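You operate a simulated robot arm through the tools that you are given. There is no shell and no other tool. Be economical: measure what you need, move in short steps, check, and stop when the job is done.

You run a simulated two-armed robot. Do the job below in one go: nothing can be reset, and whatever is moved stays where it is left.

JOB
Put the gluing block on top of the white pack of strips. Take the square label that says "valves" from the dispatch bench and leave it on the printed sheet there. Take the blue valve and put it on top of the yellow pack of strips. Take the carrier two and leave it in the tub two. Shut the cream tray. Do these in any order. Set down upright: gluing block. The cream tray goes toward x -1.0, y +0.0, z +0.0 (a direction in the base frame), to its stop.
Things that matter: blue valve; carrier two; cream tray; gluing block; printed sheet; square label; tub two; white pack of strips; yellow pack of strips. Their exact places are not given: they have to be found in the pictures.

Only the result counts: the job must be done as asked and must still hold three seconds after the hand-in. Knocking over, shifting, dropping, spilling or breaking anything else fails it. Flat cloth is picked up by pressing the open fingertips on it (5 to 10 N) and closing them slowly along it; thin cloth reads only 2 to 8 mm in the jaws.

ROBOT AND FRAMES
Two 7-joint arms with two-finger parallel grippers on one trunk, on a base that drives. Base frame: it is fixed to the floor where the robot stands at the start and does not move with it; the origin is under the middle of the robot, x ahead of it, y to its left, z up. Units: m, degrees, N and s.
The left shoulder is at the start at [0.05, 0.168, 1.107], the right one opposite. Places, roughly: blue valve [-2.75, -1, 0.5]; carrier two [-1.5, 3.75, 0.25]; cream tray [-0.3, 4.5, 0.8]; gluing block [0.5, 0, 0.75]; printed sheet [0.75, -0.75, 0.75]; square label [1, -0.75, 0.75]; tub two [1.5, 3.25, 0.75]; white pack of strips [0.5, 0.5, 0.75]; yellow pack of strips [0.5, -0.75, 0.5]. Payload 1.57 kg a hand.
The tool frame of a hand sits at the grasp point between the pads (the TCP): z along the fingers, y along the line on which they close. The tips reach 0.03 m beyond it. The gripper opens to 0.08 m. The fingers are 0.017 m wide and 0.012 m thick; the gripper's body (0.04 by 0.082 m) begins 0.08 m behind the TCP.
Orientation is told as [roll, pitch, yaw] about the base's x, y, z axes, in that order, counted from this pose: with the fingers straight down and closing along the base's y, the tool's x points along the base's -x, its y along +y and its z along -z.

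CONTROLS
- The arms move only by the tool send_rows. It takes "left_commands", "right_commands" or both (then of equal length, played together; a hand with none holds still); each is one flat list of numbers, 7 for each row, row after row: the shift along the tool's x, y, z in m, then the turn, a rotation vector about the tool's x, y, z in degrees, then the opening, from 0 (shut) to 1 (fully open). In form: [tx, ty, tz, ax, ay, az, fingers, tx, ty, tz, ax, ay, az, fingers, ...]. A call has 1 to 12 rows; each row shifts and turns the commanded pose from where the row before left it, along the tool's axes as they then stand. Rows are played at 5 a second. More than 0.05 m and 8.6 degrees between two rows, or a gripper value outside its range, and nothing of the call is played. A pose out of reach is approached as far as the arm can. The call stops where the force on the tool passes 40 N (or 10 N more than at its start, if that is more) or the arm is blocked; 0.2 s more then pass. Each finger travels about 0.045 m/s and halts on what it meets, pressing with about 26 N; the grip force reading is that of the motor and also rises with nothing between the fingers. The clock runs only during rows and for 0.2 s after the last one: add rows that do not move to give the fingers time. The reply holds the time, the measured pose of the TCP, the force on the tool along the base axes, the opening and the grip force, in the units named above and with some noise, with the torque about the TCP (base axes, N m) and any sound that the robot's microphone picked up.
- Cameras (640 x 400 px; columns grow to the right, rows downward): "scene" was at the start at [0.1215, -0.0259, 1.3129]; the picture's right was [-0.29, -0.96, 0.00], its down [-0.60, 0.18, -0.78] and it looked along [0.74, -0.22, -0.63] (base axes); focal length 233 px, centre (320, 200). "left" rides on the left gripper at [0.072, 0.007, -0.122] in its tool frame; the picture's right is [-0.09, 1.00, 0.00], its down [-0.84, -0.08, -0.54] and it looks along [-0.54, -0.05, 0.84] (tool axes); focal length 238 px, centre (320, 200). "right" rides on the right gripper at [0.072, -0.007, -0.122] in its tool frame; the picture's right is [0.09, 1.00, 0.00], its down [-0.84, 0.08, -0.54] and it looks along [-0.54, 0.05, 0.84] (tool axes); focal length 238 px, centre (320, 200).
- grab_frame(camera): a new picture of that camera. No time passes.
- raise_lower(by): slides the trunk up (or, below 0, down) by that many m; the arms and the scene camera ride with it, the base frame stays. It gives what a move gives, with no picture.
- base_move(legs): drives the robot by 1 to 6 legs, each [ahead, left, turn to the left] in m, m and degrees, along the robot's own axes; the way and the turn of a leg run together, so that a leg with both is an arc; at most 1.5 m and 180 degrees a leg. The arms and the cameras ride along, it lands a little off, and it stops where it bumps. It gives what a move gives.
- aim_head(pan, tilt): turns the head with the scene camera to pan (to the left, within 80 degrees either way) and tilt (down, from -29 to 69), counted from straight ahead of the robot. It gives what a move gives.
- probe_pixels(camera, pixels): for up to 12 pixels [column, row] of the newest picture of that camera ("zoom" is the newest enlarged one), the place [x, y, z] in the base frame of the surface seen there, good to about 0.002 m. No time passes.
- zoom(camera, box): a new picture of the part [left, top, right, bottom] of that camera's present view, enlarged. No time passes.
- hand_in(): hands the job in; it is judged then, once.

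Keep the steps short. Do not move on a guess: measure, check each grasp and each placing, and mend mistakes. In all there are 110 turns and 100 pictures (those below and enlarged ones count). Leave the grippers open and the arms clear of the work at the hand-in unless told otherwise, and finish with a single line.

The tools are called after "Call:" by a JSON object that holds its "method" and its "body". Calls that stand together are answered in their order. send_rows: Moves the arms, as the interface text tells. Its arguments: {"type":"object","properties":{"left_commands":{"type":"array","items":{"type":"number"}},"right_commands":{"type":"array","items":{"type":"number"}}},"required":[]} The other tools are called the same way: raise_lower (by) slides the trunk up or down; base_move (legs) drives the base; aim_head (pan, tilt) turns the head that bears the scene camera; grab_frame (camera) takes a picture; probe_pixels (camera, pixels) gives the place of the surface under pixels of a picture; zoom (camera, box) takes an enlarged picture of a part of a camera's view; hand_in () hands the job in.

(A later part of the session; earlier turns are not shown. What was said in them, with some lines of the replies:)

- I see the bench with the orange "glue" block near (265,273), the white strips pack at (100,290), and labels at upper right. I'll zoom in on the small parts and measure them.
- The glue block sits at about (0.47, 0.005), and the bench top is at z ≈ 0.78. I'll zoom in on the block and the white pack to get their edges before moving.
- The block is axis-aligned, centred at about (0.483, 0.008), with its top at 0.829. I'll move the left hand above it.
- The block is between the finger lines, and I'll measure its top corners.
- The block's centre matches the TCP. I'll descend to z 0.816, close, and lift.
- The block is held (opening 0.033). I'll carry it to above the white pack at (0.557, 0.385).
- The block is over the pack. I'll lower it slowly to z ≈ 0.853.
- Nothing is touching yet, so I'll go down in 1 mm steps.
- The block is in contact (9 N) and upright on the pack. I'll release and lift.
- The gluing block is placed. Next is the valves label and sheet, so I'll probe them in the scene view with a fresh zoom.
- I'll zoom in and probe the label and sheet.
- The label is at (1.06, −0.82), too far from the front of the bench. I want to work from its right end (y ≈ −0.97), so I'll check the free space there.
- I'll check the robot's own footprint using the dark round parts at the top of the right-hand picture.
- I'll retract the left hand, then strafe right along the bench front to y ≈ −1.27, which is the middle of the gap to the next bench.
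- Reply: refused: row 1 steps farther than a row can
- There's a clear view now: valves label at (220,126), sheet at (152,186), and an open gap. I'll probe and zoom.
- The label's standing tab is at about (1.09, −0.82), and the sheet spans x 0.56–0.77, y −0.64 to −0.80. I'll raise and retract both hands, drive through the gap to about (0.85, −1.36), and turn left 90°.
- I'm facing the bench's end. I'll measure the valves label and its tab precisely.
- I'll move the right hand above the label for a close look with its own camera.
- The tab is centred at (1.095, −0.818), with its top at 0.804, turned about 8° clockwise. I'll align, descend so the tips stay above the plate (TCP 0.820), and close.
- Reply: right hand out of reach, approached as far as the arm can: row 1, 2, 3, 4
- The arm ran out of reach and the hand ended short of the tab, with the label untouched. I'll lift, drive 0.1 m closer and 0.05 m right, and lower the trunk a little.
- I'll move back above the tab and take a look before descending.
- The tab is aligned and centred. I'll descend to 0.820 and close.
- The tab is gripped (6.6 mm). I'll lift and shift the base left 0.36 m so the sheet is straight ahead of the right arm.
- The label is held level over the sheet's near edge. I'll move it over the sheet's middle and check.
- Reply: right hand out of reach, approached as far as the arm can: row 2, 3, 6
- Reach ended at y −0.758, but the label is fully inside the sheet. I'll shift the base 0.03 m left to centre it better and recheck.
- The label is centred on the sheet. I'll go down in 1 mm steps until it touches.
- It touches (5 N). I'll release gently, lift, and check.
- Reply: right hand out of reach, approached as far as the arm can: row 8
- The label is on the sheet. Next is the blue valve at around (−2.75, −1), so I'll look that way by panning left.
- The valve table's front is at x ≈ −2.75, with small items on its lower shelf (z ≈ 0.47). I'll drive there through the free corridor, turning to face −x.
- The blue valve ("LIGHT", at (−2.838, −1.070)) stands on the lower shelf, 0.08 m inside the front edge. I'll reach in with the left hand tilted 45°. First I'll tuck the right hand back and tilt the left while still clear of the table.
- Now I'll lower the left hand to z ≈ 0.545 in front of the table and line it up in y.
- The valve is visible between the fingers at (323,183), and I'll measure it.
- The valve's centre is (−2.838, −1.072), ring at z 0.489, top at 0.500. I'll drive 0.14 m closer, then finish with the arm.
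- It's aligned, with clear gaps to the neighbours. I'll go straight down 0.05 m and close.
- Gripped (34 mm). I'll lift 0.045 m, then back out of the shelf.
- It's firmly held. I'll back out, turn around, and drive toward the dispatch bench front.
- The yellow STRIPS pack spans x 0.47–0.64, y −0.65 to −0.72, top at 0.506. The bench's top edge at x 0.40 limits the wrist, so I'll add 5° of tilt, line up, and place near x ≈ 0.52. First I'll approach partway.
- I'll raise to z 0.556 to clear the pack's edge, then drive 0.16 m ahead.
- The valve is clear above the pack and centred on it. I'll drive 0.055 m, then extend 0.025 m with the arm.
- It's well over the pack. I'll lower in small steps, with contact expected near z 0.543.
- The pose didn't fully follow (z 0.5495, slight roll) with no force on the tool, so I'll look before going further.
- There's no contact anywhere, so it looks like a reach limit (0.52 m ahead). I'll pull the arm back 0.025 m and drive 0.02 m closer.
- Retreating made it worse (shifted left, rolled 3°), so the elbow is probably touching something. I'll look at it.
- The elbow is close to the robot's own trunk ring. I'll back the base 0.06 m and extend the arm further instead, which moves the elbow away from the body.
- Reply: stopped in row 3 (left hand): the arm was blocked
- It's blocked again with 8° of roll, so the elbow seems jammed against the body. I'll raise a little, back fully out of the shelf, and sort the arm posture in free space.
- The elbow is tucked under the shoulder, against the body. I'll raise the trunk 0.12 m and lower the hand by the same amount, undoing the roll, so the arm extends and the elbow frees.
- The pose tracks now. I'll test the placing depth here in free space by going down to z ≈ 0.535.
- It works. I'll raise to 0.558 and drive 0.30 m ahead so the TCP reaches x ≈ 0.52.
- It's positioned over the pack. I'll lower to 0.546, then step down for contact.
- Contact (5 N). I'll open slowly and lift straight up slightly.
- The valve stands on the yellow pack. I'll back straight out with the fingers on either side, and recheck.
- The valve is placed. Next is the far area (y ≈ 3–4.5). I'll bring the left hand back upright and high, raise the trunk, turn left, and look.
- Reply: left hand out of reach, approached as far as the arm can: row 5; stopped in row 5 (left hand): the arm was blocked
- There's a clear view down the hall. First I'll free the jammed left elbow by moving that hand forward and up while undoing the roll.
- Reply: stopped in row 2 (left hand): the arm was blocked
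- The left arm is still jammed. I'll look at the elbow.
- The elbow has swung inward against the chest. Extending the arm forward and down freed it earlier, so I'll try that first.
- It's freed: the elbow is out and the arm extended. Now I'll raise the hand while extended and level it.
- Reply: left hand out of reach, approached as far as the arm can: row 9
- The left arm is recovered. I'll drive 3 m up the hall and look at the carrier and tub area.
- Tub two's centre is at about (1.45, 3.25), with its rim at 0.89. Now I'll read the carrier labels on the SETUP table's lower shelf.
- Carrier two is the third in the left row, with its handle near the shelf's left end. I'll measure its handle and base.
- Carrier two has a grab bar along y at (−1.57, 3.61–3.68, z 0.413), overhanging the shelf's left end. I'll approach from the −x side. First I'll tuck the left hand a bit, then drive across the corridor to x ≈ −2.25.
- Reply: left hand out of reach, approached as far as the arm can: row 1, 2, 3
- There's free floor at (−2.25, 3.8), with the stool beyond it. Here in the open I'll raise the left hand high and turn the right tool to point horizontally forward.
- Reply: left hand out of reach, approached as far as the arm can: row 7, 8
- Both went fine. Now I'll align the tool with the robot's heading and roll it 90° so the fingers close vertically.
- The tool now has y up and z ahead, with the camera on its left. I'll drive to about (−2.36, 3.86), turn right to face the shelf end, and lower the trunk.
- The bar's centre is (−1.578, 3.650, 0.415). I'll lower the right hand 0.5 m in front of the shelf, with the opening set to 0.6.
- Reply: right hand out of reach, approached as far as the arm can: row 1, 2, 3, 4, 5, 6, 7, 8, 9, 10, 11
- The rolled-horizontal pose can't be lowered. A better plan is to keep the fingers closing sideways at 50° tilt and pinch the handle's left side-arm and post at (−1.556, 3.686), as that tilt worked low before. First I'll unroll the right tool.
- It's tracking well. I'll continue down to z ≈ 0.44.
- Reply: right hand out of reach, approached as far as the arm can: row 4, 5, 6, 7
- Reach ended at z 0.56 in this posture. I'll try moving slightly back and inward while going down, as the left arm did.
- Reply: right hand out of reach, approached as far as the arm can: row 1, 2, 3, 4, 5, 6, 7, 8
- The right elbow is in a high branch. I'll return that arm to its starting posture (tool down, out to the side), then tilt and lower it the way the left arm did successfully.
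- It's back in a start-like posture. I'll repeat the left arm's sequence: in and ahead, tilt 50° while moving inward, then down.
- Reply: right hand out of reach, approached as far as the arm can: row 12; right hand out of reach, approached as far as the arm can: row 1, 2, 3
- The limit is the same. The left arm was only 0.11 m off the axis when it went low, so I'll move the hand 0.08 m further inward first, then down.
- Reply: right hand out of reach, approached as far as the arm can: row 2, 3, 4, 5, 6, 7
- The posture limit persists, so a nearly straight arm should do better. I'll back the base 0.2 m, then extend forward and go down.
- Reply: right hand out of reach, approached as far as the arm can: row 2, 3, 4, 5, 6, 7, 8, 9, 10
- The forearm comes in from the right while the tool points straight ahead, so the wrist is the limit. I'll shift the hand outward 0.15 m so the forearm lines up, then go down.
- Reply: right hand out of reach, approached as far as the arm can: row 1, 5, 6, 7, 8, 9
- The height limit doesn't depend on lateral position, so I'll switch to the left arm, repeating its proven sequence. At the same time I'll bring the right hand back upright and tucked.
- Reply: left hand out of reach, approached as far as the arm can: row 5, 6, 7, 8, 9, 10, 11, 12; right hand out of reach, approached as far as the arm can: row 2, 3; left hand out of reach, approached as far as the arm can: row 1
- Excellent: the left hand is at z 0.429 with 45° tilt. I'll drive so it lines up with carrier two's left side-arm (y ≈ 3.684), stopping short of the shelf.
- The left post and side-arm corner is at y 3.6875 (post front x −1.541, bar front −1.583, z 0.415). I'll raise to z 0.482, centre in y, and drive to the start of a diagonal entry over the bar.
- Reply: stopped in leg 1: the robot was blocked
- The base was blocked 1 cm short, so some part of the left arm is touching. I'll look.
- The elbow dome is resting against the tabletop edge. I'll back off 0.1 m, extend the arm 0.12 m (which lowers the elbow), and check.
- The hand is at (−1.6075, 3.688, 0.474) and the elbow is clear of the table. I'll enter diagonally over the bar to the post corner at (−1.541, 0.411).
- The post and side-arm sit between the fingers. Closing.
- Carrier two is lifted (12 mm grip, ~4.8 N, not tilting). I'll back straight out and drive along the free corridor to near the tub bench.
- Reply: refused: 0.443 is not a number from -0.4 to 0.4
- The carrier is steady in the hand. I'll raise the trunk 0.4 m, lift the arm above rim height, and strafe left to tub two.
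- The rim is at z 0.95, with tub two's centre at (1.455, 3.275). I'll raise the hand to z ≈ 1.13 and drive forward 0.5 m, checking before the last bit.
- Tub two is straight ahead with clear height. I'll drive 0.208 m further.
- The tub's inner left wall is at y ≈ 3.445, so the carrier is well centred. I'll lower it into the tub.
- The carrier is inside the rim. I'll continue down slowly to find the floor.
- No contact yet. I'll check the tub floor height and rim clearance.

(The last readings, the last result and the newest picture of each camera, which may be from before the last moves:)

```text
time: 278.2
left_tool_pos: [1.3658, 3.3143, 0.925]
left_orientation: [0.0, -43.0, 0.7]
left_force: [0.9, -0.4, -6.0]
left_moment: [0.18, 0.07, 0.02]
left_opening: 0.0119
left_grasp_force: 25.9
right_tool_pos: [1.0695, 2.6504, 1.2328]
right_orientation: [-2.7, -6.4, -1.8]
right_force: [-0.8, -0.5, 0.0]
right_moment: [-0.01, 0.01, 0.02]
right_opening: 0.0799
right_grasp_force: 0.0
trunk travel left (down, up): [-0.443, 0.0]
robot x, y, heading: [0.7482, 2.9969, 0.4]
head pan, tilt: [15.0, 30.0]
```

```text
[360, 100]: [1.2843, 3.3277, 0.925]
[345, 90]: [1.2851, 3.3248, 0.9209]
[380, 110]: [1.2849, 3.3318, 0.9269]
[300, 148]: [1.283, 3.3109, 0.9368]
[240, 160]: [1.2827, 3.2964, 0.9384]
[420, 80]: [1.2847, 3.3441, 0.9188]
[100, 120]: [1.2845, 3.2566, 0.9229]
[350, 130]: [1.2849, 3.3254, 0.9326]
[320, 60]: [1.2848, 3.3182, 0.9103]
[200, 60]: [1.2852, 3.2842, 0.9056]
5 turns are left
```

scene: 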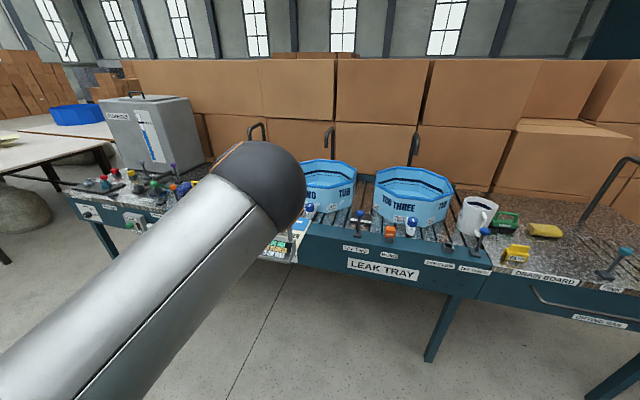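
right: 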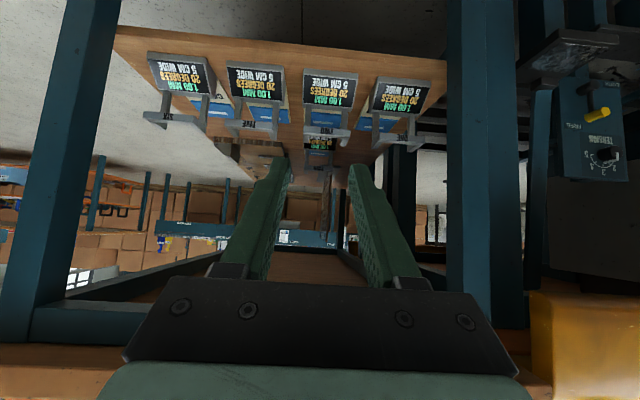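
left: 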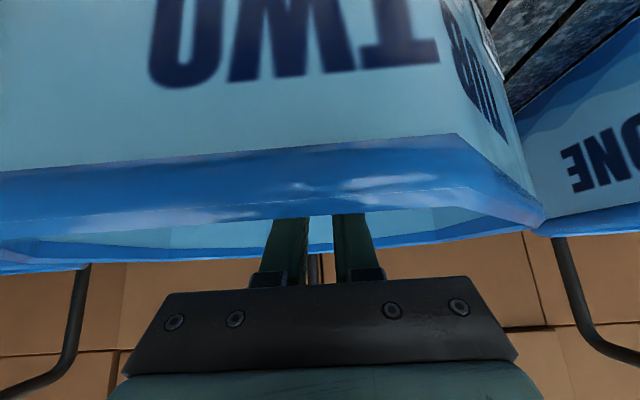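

Only 5 turns are left. I'll ease down a little more, release, withdraw the fingers along their axis, lift, then drive to the cream tray's area facing −x and look.

Call:
{"method": "send_rows", "body": {"left_commands": [0.002, 0, 0.0022, 0, 0, 0, 0, 0.002, 0, 0.0022, 0, 0, 0, 0, 0, 0, 0, 0, 0, 0, 0.2, 0, 0, 0, 0, 0, 0, 0.5, 0, 0, 0, 0, 0, 0, 0.5, 0, 0, -0.025, 0, 0, 0, 0.5, 0, 0, -0.03, 0, 0, 0, 0.5, 0, 0, -0.03, 0, 0, 0, 0.5, 0, 0, -0.03, 0, 0, 0, 0.5, -0.0273, 0, -0.0292, 0, 0, 0, 0.5, -0.0273, 0, -0.0292, 0, 0, 0, 0.5, -0.0273, 0, -0.0292, 0, 0, 0, 0.5]}}

Call:
{"method": "grab_frame", "body": {"camera": "left"}}

Call:
{"method": "base_move", "body": {"legs": [[-0.45, 0, 0], [0, 0, -180], [-0.2, -1.45, 0]]}}

Call:
{"method": "aim_head", "body": {"pan": 0, "tilt": 35}}

Call:
{"method": "grab_frame", "body": {"camera": "scene"}}

Call:
{"method": "probe_pixels", "body": {"camera": "scene", "pixels": [[260, 180], [320, 180], [380, 180], [260, 210], [320, 210], [380, 210], [260, 240], [320, 240], [380, 240], [320, 270], [440, 210], [200, 210]]}}

Call:
{"method": "zoom", "body": {"camera": "scene", "box": [180, 120, 500, 320]}}

```text
time: 280.8
left_tool_pos: [1.2833, 3.3159, 1.1199]
left_orientation: [-0.3, -43.0, 1.6]
left_force: [0.3, -0.2, 0.0]
left_moment: [0.0, -0.01, 0.01]
left_opening: 0.04
left_grasp_force: 0.1
right_tool_pos: [1.0685, 2.6501, 1.2326]
right_orientation: [-2.8, -6.3, -1.8]
right_force: [0.6, 0.2, -0.4]
right_moment: [-0.02, -0.01, 0.0]
right_opening: 0.08
right_grasp_force: 0.0
trunk travel left (down, up): [-0.443, 0.0]
robot x, y, heading: [0.7492, 2.9937, 0.4]
head pan, tilt: [15.0, 30.0]
```

```text
10 pictures are left
```

left: 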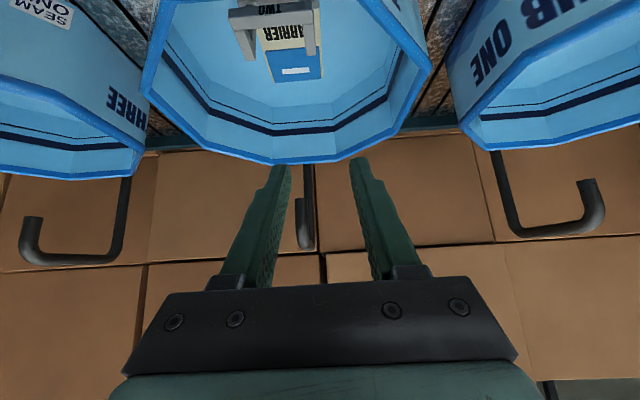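

```text
time: 297.7
left_tool_pos: [-0.0514, 4.1099, 1.1232]
left_orientation: [-0.4, -43.2, -178.4]
left_force: [0.4, 1.0, 0.2]
left_moment: [-0.01, 0.0, 0.03]
left_opening: 0.0401
left_grasp_force: 0.1
right_tool_pos: [0.1657, 4.7733, 1.2316]
right_orientation: [-2.8, -6.4, 178.3]
right_force: [-0.6, 0.9, 1.2]
right_moment: [-0.04, -0.03, 0.01]
right_opening: 0.08
right_grasp_force: 0.0
trunk travel left (down, up): [-0.443, 0.0]
robot x, y, heading: [0.4826, 4.4319, -179.9]
head pan, tilt: [15.0, 30.0]
```

```text
time: 298.4
left_tool_pos: [-0.051, 4.1083, 1.1208]
left_orientation: [-0.7, -43.1, -178.1]
left_force: [0.0, -0.2, 0.5]
left_moment: [0.0, 0.03, -0.01]
left_opening: 0.0398
left_grasp_force: 0.1
right_tool_pos: [0.1647, 4.7744, 1.2324]
right_orientation: [-2.9, -6.4, 178.3]
right_force: [0.3, -0.2, -0.2]
right_moment: [0.0, -0.01, -0.03]
right_opening: 0.0801
right_grasp_force: 0.0
trunk travel left (down, up): [-0.443, 0.0]
robot x, y, heading: [0.4844, 4.4346, -180.2]
head pan, tilt: [0.0, 35.0]
```

```text
9 pictures are left
```

scene: 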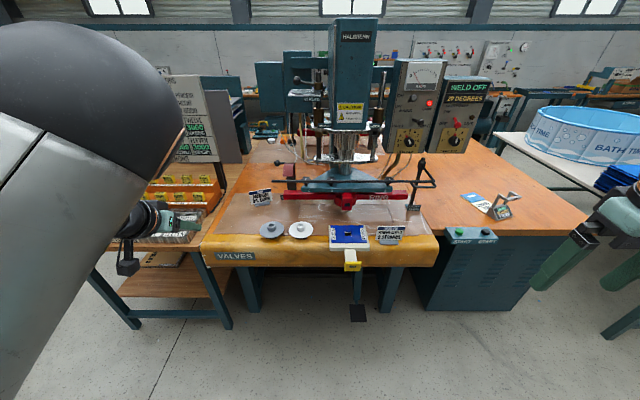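

```text
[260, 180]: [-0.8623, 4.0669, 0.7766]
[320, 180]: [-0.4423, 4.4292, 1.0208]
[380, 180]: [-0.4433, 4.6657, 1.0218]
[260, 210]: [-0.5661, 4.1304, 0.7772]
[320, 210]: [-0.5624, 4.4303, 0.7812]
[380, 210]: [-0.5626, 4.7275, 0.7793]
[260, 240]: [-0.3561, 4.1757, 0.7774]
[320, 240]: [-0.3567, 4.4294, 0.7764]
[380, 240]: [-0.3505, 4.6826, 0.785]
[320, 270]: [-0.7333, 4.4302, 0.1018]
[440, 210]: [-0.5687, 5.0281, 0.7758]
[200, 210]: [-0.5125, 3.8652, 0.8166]
```

```text
2.00 times, centred on (340, 220) of scene
4 turns are left
```

zoom: 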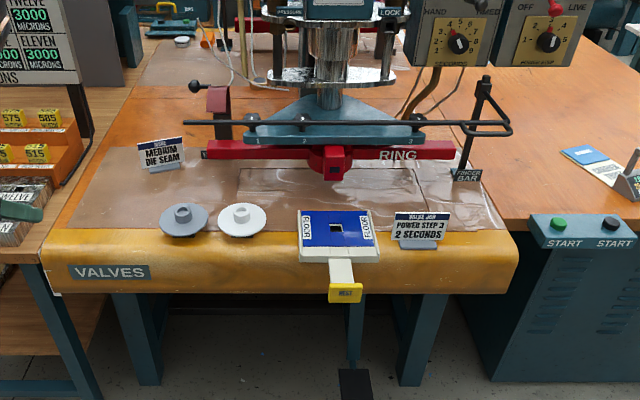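

The carrier is released in tub two. The cream NEST tray sits at image (340,240), with its yellow pull tab at (350,266). I'll probe it, then close the left hand, strafe so that hand lines up with the tab, and lower the trunk to tab height.

Call:
{"method": "probe_pixels", "body": {"camera": "zoom", "pixels": [[338, 290], [352, 290], [345, 298], [345, 283], [333, 292], [360, 292], [341, 270], [340, 256], [302, 250], [376, 250], [338, 230], [320, 280]]}}

Call:
{"method": "send_rows", "body": {"left_commands": [0, 0, 0, 0, 0, 0, 0, 0, 0, 0, 0, 0, 0, 0, 0, 0, 0, 0, 0, 0, 0]}}

Call:
{"method": "base_move", "body": {"legs": [[0, -0.437, 0]]}}

Call:
{"method": "raise_lower", "body": {"by": -0.36}}

Call:
{"method": "aim_head", "body": {"pan": 20, "tilt": 40}}

Call:
{"method": "grab_frame", "body": {"camera": "scene"}}

Call:
{"method": "grab_frame", "body": {"camera": "left"}}

```text
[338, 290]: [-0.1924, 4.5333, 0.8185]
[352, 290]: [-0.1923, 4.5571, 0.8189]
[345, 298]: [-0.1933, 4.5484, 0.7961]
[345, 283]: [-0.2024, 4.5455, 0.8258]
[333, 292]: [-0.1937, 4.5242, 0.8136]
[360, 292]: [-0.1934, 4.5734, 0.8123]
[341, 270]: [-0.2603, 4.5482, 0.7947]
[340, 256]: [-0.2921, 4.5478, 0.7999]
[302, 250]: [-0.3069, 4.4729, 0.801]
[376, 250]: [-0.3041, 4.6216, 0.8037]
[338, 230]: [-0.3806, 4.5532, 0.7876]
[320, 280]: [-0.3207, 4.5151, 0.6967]
```

```text
time: 299.2
left_tool_pos: [-0.051, 4.1084, 1.1224]
left_orientation: [-0.6, -43.1, -178.1]
left_force: [-0.4, -0.3, 0.0]
left_moment: [-0.01, 0.01, -0.01]
left_opening: 0.0
left_grasp_force: 16.6
right_tool_pos: [0.1649, 4.7741, 1.2323]
right_orientation: [-2.8, -6.4, 178.3]
right_force: [0.0, -0.5, 0.8]
right_moment: [-0.01, -0.01, 0.01]
right_opening: 0.0802
right_grasp_force: 0.0
trunk travel left (down, up): [-0.443, 0.0]
robot x, y, heading: [0.4863, 4.4333, -179.7]
head pan, tilt: [0.0, 35.0]
```

```text
time: 301.9
left_tool_pos: [-0.0518, 4.5464, 1.122]
left_orientation: [-0.6, -43.3, -178.3]
left_force: [0.8, 0.6, -0.5]
left_moment: [-0.01, -0.01, 0.02]
left_opening: 0.0002
left_grasp_force: 21.4
right_tool_pos: [0.1648, 5.2107, 1.2319]
right_orientation: [-2.8, -6.4, 178.1]
right_force: [-0.1, 0.7, 0.3]
right_moment: [-0.01, -0.01, -0.04]
right_opening: 0.0802
right_grasp_force: 0.0
trunk travel left (down, up): [-0.443, 0.0]
robot x, y, heading: [0.4829, 4.8707, -179.9]
head pan, tilt: [0.0, 35.0]
```

```text
time: 305.4
left_tool_pos: [-0.0528, 4.5468, 0.7625]
left_orientation: [-0.7, -43.2, -178.3]
left_force: [0.2, 0.2, 0.7]
left_moment: [-0.01, 0.02, 0.01]
left_opening: 0.0
left_grasp_force: 21.2
right_tool_pos: [0.1647, 5.2105, 0.8721]
right_orientation: [-2.7, -6.3, 178.2]
right_force: [0.5, 0.7, 0.7]
right_moment: [0.0, 0.01, -0.01]
right_opening: 0.0797
right_grasp_force: 0.1
trunk travel left (down, up): [-0.083, 0.36]
robot x, y, heading: [0.4837, 4.8692, -179.8]
head pan, tilt: [0.0, 35.0]
```

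```text
time: 306.2
left_tool_pos: [-0.0517, 4.5453, 0.7613]
left_orientation: [-0.6, -43.2, -178.2]
left_force: [0.3, 0.2, -0.3]
left_moment: [0.0, -0.03, -0.01]
left_opening: 0.0
left_grasp_force: 21.1
right_tool_pos: [0.1642, 5.2112, 0.8722]
right_orientation: [-2.9, -6.5, 178.2]
right_force: [0.7, 0.1, 0.9]
right_moment: [-0.02, -0.03, 0.04]
right_opening: 0.0801
right_grasp_force: 0.0
trunk travel left (down, up): [-0.083, 0.36]
robot x, y, heading: [0.4828, 4.8713, -180.0]
head pan, tilt: [20.0, 40.0]
```

```text
7 pictures are left
```

scene: 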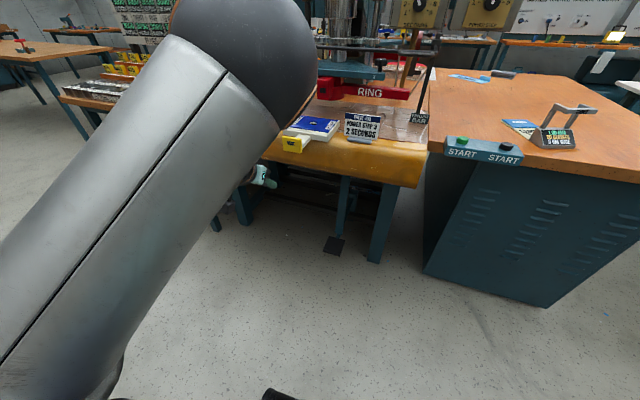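

```text
6 pictures are left
3 turns are left
```

left: 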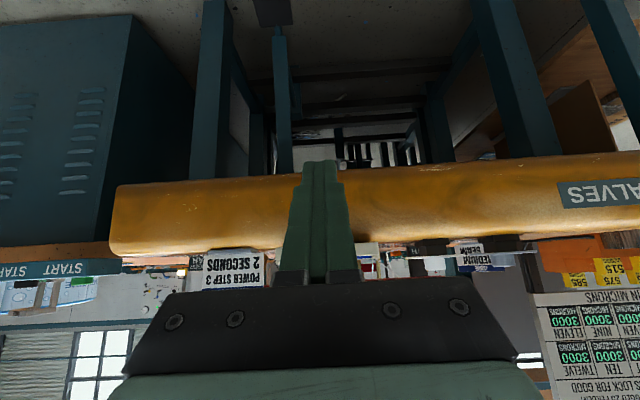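

The yellow tab's face is at x −0.193, y 4.548, z 0.812. I'll raise 0.073 m so the closed fingertips meet it, drive ahead to push it toward −x, then finish with force-limited arm steps to the stop.

Call:
{"method": "raise_lower", "body": {"by": 0.073}}

Call:
{"method": "base_move", "body": {"legs": [[0.1, 0, 0]]}}

Call:
{"method": "base_move", "body": {"legs": [[0.2, 0, 0]]}}

Call:
{"method": "send_rows", "body": {"left_commands": [-0.0073, 0, 0.0068, 0, 0, 0, 0, -0.0073, 0, 0.0068, 0, 0, 0, 0, -0.0073, 0, 0.0068, 0, 0, 0, 0, -0.0073, 0, 0.0068, 0, 0, 0, 0, -0.0073, 0, 0.0068, 0, 0, 0, 0, -0.0073, 0, 0.0068, 0, 0, 0, 0, -0.0073, 0, 0.0068, 0, 0, 0, 0, -0.0073, 0, 0.0068, 0, 0, 0, 0, -0.0073, 0, 0.0068, 0, 0, 0, 0]}}

Call:
{"method": "grab_frame", "body": {"camera": "left"}}

Call:
{"method": "zoom", "body": {"camera": "scene", "box": [220, 60, 480, 220]}}

```text
time: 307.3
left_tool_pos: [-0.0518, 4.5461, 0.8347]
left_orientation: [-0.8, -43.2, -178.2]
left_force: [-0.3, -0.2, 0.4]
left_moment: [-0.02, 0.01, -0.02]
left_opening: 0.0
left_grasp_force: 20.9
right_tool_pos: [0.165, 5.2104, 0.9452]
right_orientation: [-2.7, -6.5, 178.3]
right_force: [-0.5, 0.0, -1.0]
right_moment: [0.01, -0.02, -0.03]
right_opening: 0.0799
right_grasp_force: 0.0
trunk travel left (down, up): [-0.156, 0.287]
robot x, y, heading: [0.4859, 4.868, -180.2]
head pan, tilt: [20.0, 40.0]
```

```text
time: 308.5
left_tool_pos: [-0.1517, 4.545, 0.8346]
left_orientation: [-0.8, -43.2, -178.1]
left_force: [0.1, 0.3, 0.8]
left_moment: [-0.01, 0.01, 0.0]
left_opening: 0.0
left_grasp_force: 21.7
right_tool_pos: [0.0652, 5.21, 0.946]
right_orientation: [-2.8, -6.4, 178.2]
right_force: [-0.6, -0.3, -0.4]
right_moment: [-0.01, -0.01, 0.0]
right_opening: 0.08
right_grasp_force: 0.1
trunk travel left (down, up): [-0.156, 0.287]
robot x, y, heading: [0.3856, 4.8647, -179.8]
head pan, tilt: [20.0, 40.0]
```

```text
time: 310.1
left_tool_pos: [-0.3516, 4.5435, 0.8349]
left_orientation: [-0.7, -43.2, -178.0]
left_force: [-1.3, -0.5, 0.3]
left_moment: [-0.01, -0.03, 0.0]
left_opening: 0.0001
left_grasp_force: 20.8
right_tool_pos: [-0.1347, 5.2093, 0.9455]
right_orientation: [-2.8, -6.4, 178.3]
right_force: [-0.3, 0.0, -0.3]
right_moment: [0.01, 0.0, 0.01]
right_opening: 0.08
right_grasp_force: 0.1
trunk travel left (down, up): [-0.156, 0.287]
robot x, y, heading: [0.187, 4.8673, -180.2]
head pan, tilt: [20.0, 40.0]
```

```text
time: 310.6
left_tool_pos: [-0.3551, 4.5393, 0.832]
left_orientation: [-1.2, -42.4, -176.9]
left_force: [17.6, 1.1, 6.2]
left_moment: [0.01, -0.11, -0.07]
left_opening: 0.0001
left_grasp_force: 21.7
right_tool_pos: [-0.1346, 5.2092, 0.9452]
right_orientation: [-2.8, -6.6, 178.4]
right_force: [0.4, -0.2, 0.5]
right_moment: [0.01, 0.01, -0.02]
right_opening: 0.0797
right_grasp_force: 0.0
trunk travel left (down, up): [-0.156, 0.287]
robot x, y, heading: [0.1856, 4.8712, -179.4]
head pan, tilt: [20.0, 40.0]
stopped in row 2 (left hand): the force on the tool passed its limit (the readings are from after the stop); the commanded pose is now the measured one
```

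```text
5 pictures are left
```

left: 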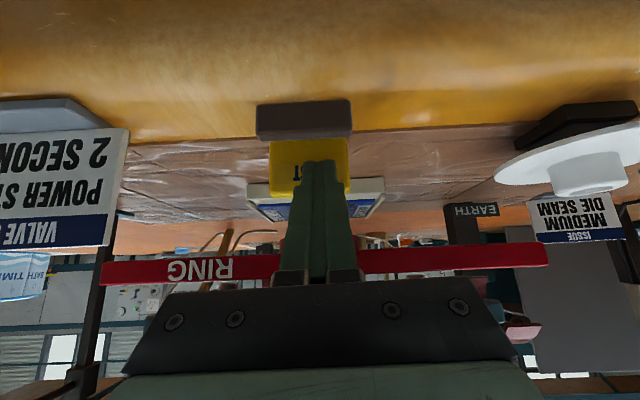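

```text
2.46 times, centred on (350, 140) of scene
2 turns are left
```

zoom: 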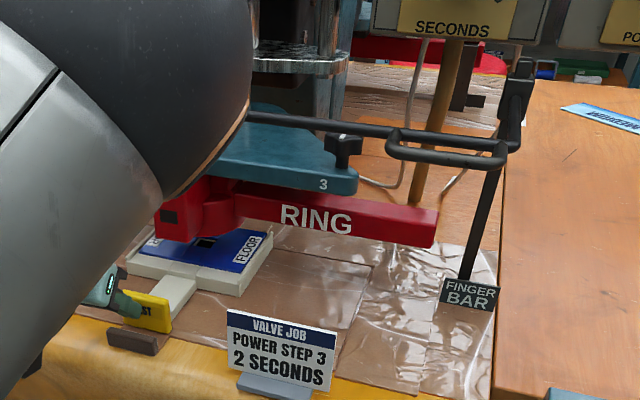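

The tray slid about 0.19 m with little resistance, then the force jumped past the limit, so it's at its stop. I'll back straight away, open the left gripper, and check.

Call:
{"method": "base_move", "body": {"legs": [[-0.35, 0, 0]]}}

Call:
{"method": "send_rows", "body": {"left_commands": [0, 0, 0, 0, 0, 0, 0.5, 0, 0, 0, 0, 0, 0, 1, 0, 0, 0, 0, 0, 0, 1, 0, 0, 0, 0, 0, 0, 1], "right_commands": [0, 0, 0, 0, 0, 0, 1, 0, 0, 0, 0, 0, 0, 1, 0, 0, 0, 0, 0, 0, 1, 0, 0, 0, 0, 0, 0, 1]}}

Call:
{"method": "grab_frame", "body": {"camera": "left"}}

Call:
{"method": "grab_frame", "body": {"camera": "scene"}}

```text
time: 312.9
left_tool_pos: [-0.0123, 4.5412, 0.8318]
left_orientation: [-1.5, -42.4, -176.9]
left_force: [0.1, 0.1, -0.1]
left_moment: [-0.01, -0.01, -0.02]
left_opening: 0.0
left_grasp_force: 21.7
right_tool_pos: [0.2095, 5.2109, 0.9457]
right_orientation: [-2.9, -6.3, 178.4]
right_force: [0.3, 0.0, -0.4]
right_moment: [0.01, 0.01, 0.01]
right_opening: 0.08
right_grasp_force: 0.1
trunk travel left (down, up): [-0.156, 0.287]
robot x, y, heading: [0.5352, 4.8704, -180.0]
head pan, tilt: [20.0, 40.0]
```

```text
time: 313.9
left_tool_pos: [-0.0122, 4.5411, 0.8299]
left_orientation: [-1.5, -42.4, -177.0]
left_force: [-0.3, 0.7, -0.8]
left_moment: [-0.01, 0.01, 0.0]
left_opening: 0.08
left_grasp_force: 0.0
right_tool_pos: [0.2112, 5.2103, 0.946]
right_orientation: [-2.8, -6.3, 178.4]
right_force: [-0.4, 0.1, -0.7]
right_moment: [0.02, 0.0, 0.02]
right_opening: 0.0801
right_grasp_force: 0.1
trunk travel left (down, up): [-0.156, 0.287]
robot x, y, heading: [0.534, 4.8701, -179.7]
head pan, tilt: [20.0, 40.0]
```

```text
3 pictures are left
```

left: 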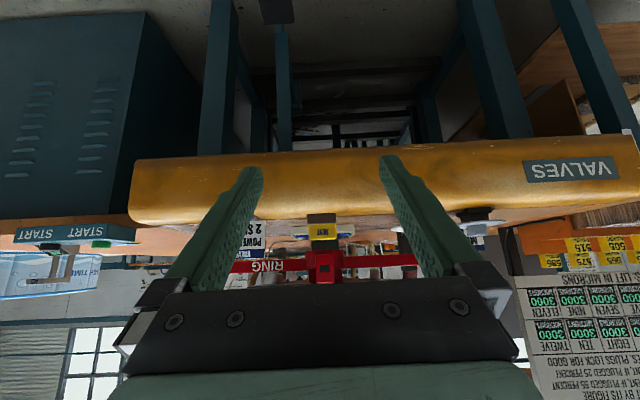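

```text
2 pictures are left
1 turns are left
```

scene: 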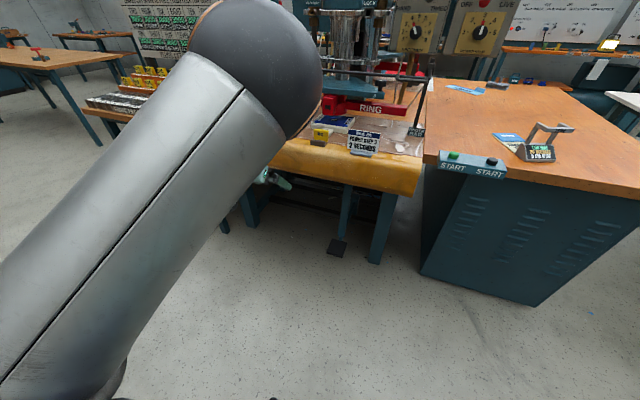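

The tray is in at its stop, the grippers are open, and the arms are clear, so I'm handing in.

Call:
{"method": "hand_in", "body": {}}

```text
The job is handed in.
```

I handed the job in with all five tasks done, but the carrier was released just before I felt it touch the tub floor (a later picture shows it in tub two), and I judged the tray's stop from the jump in force.
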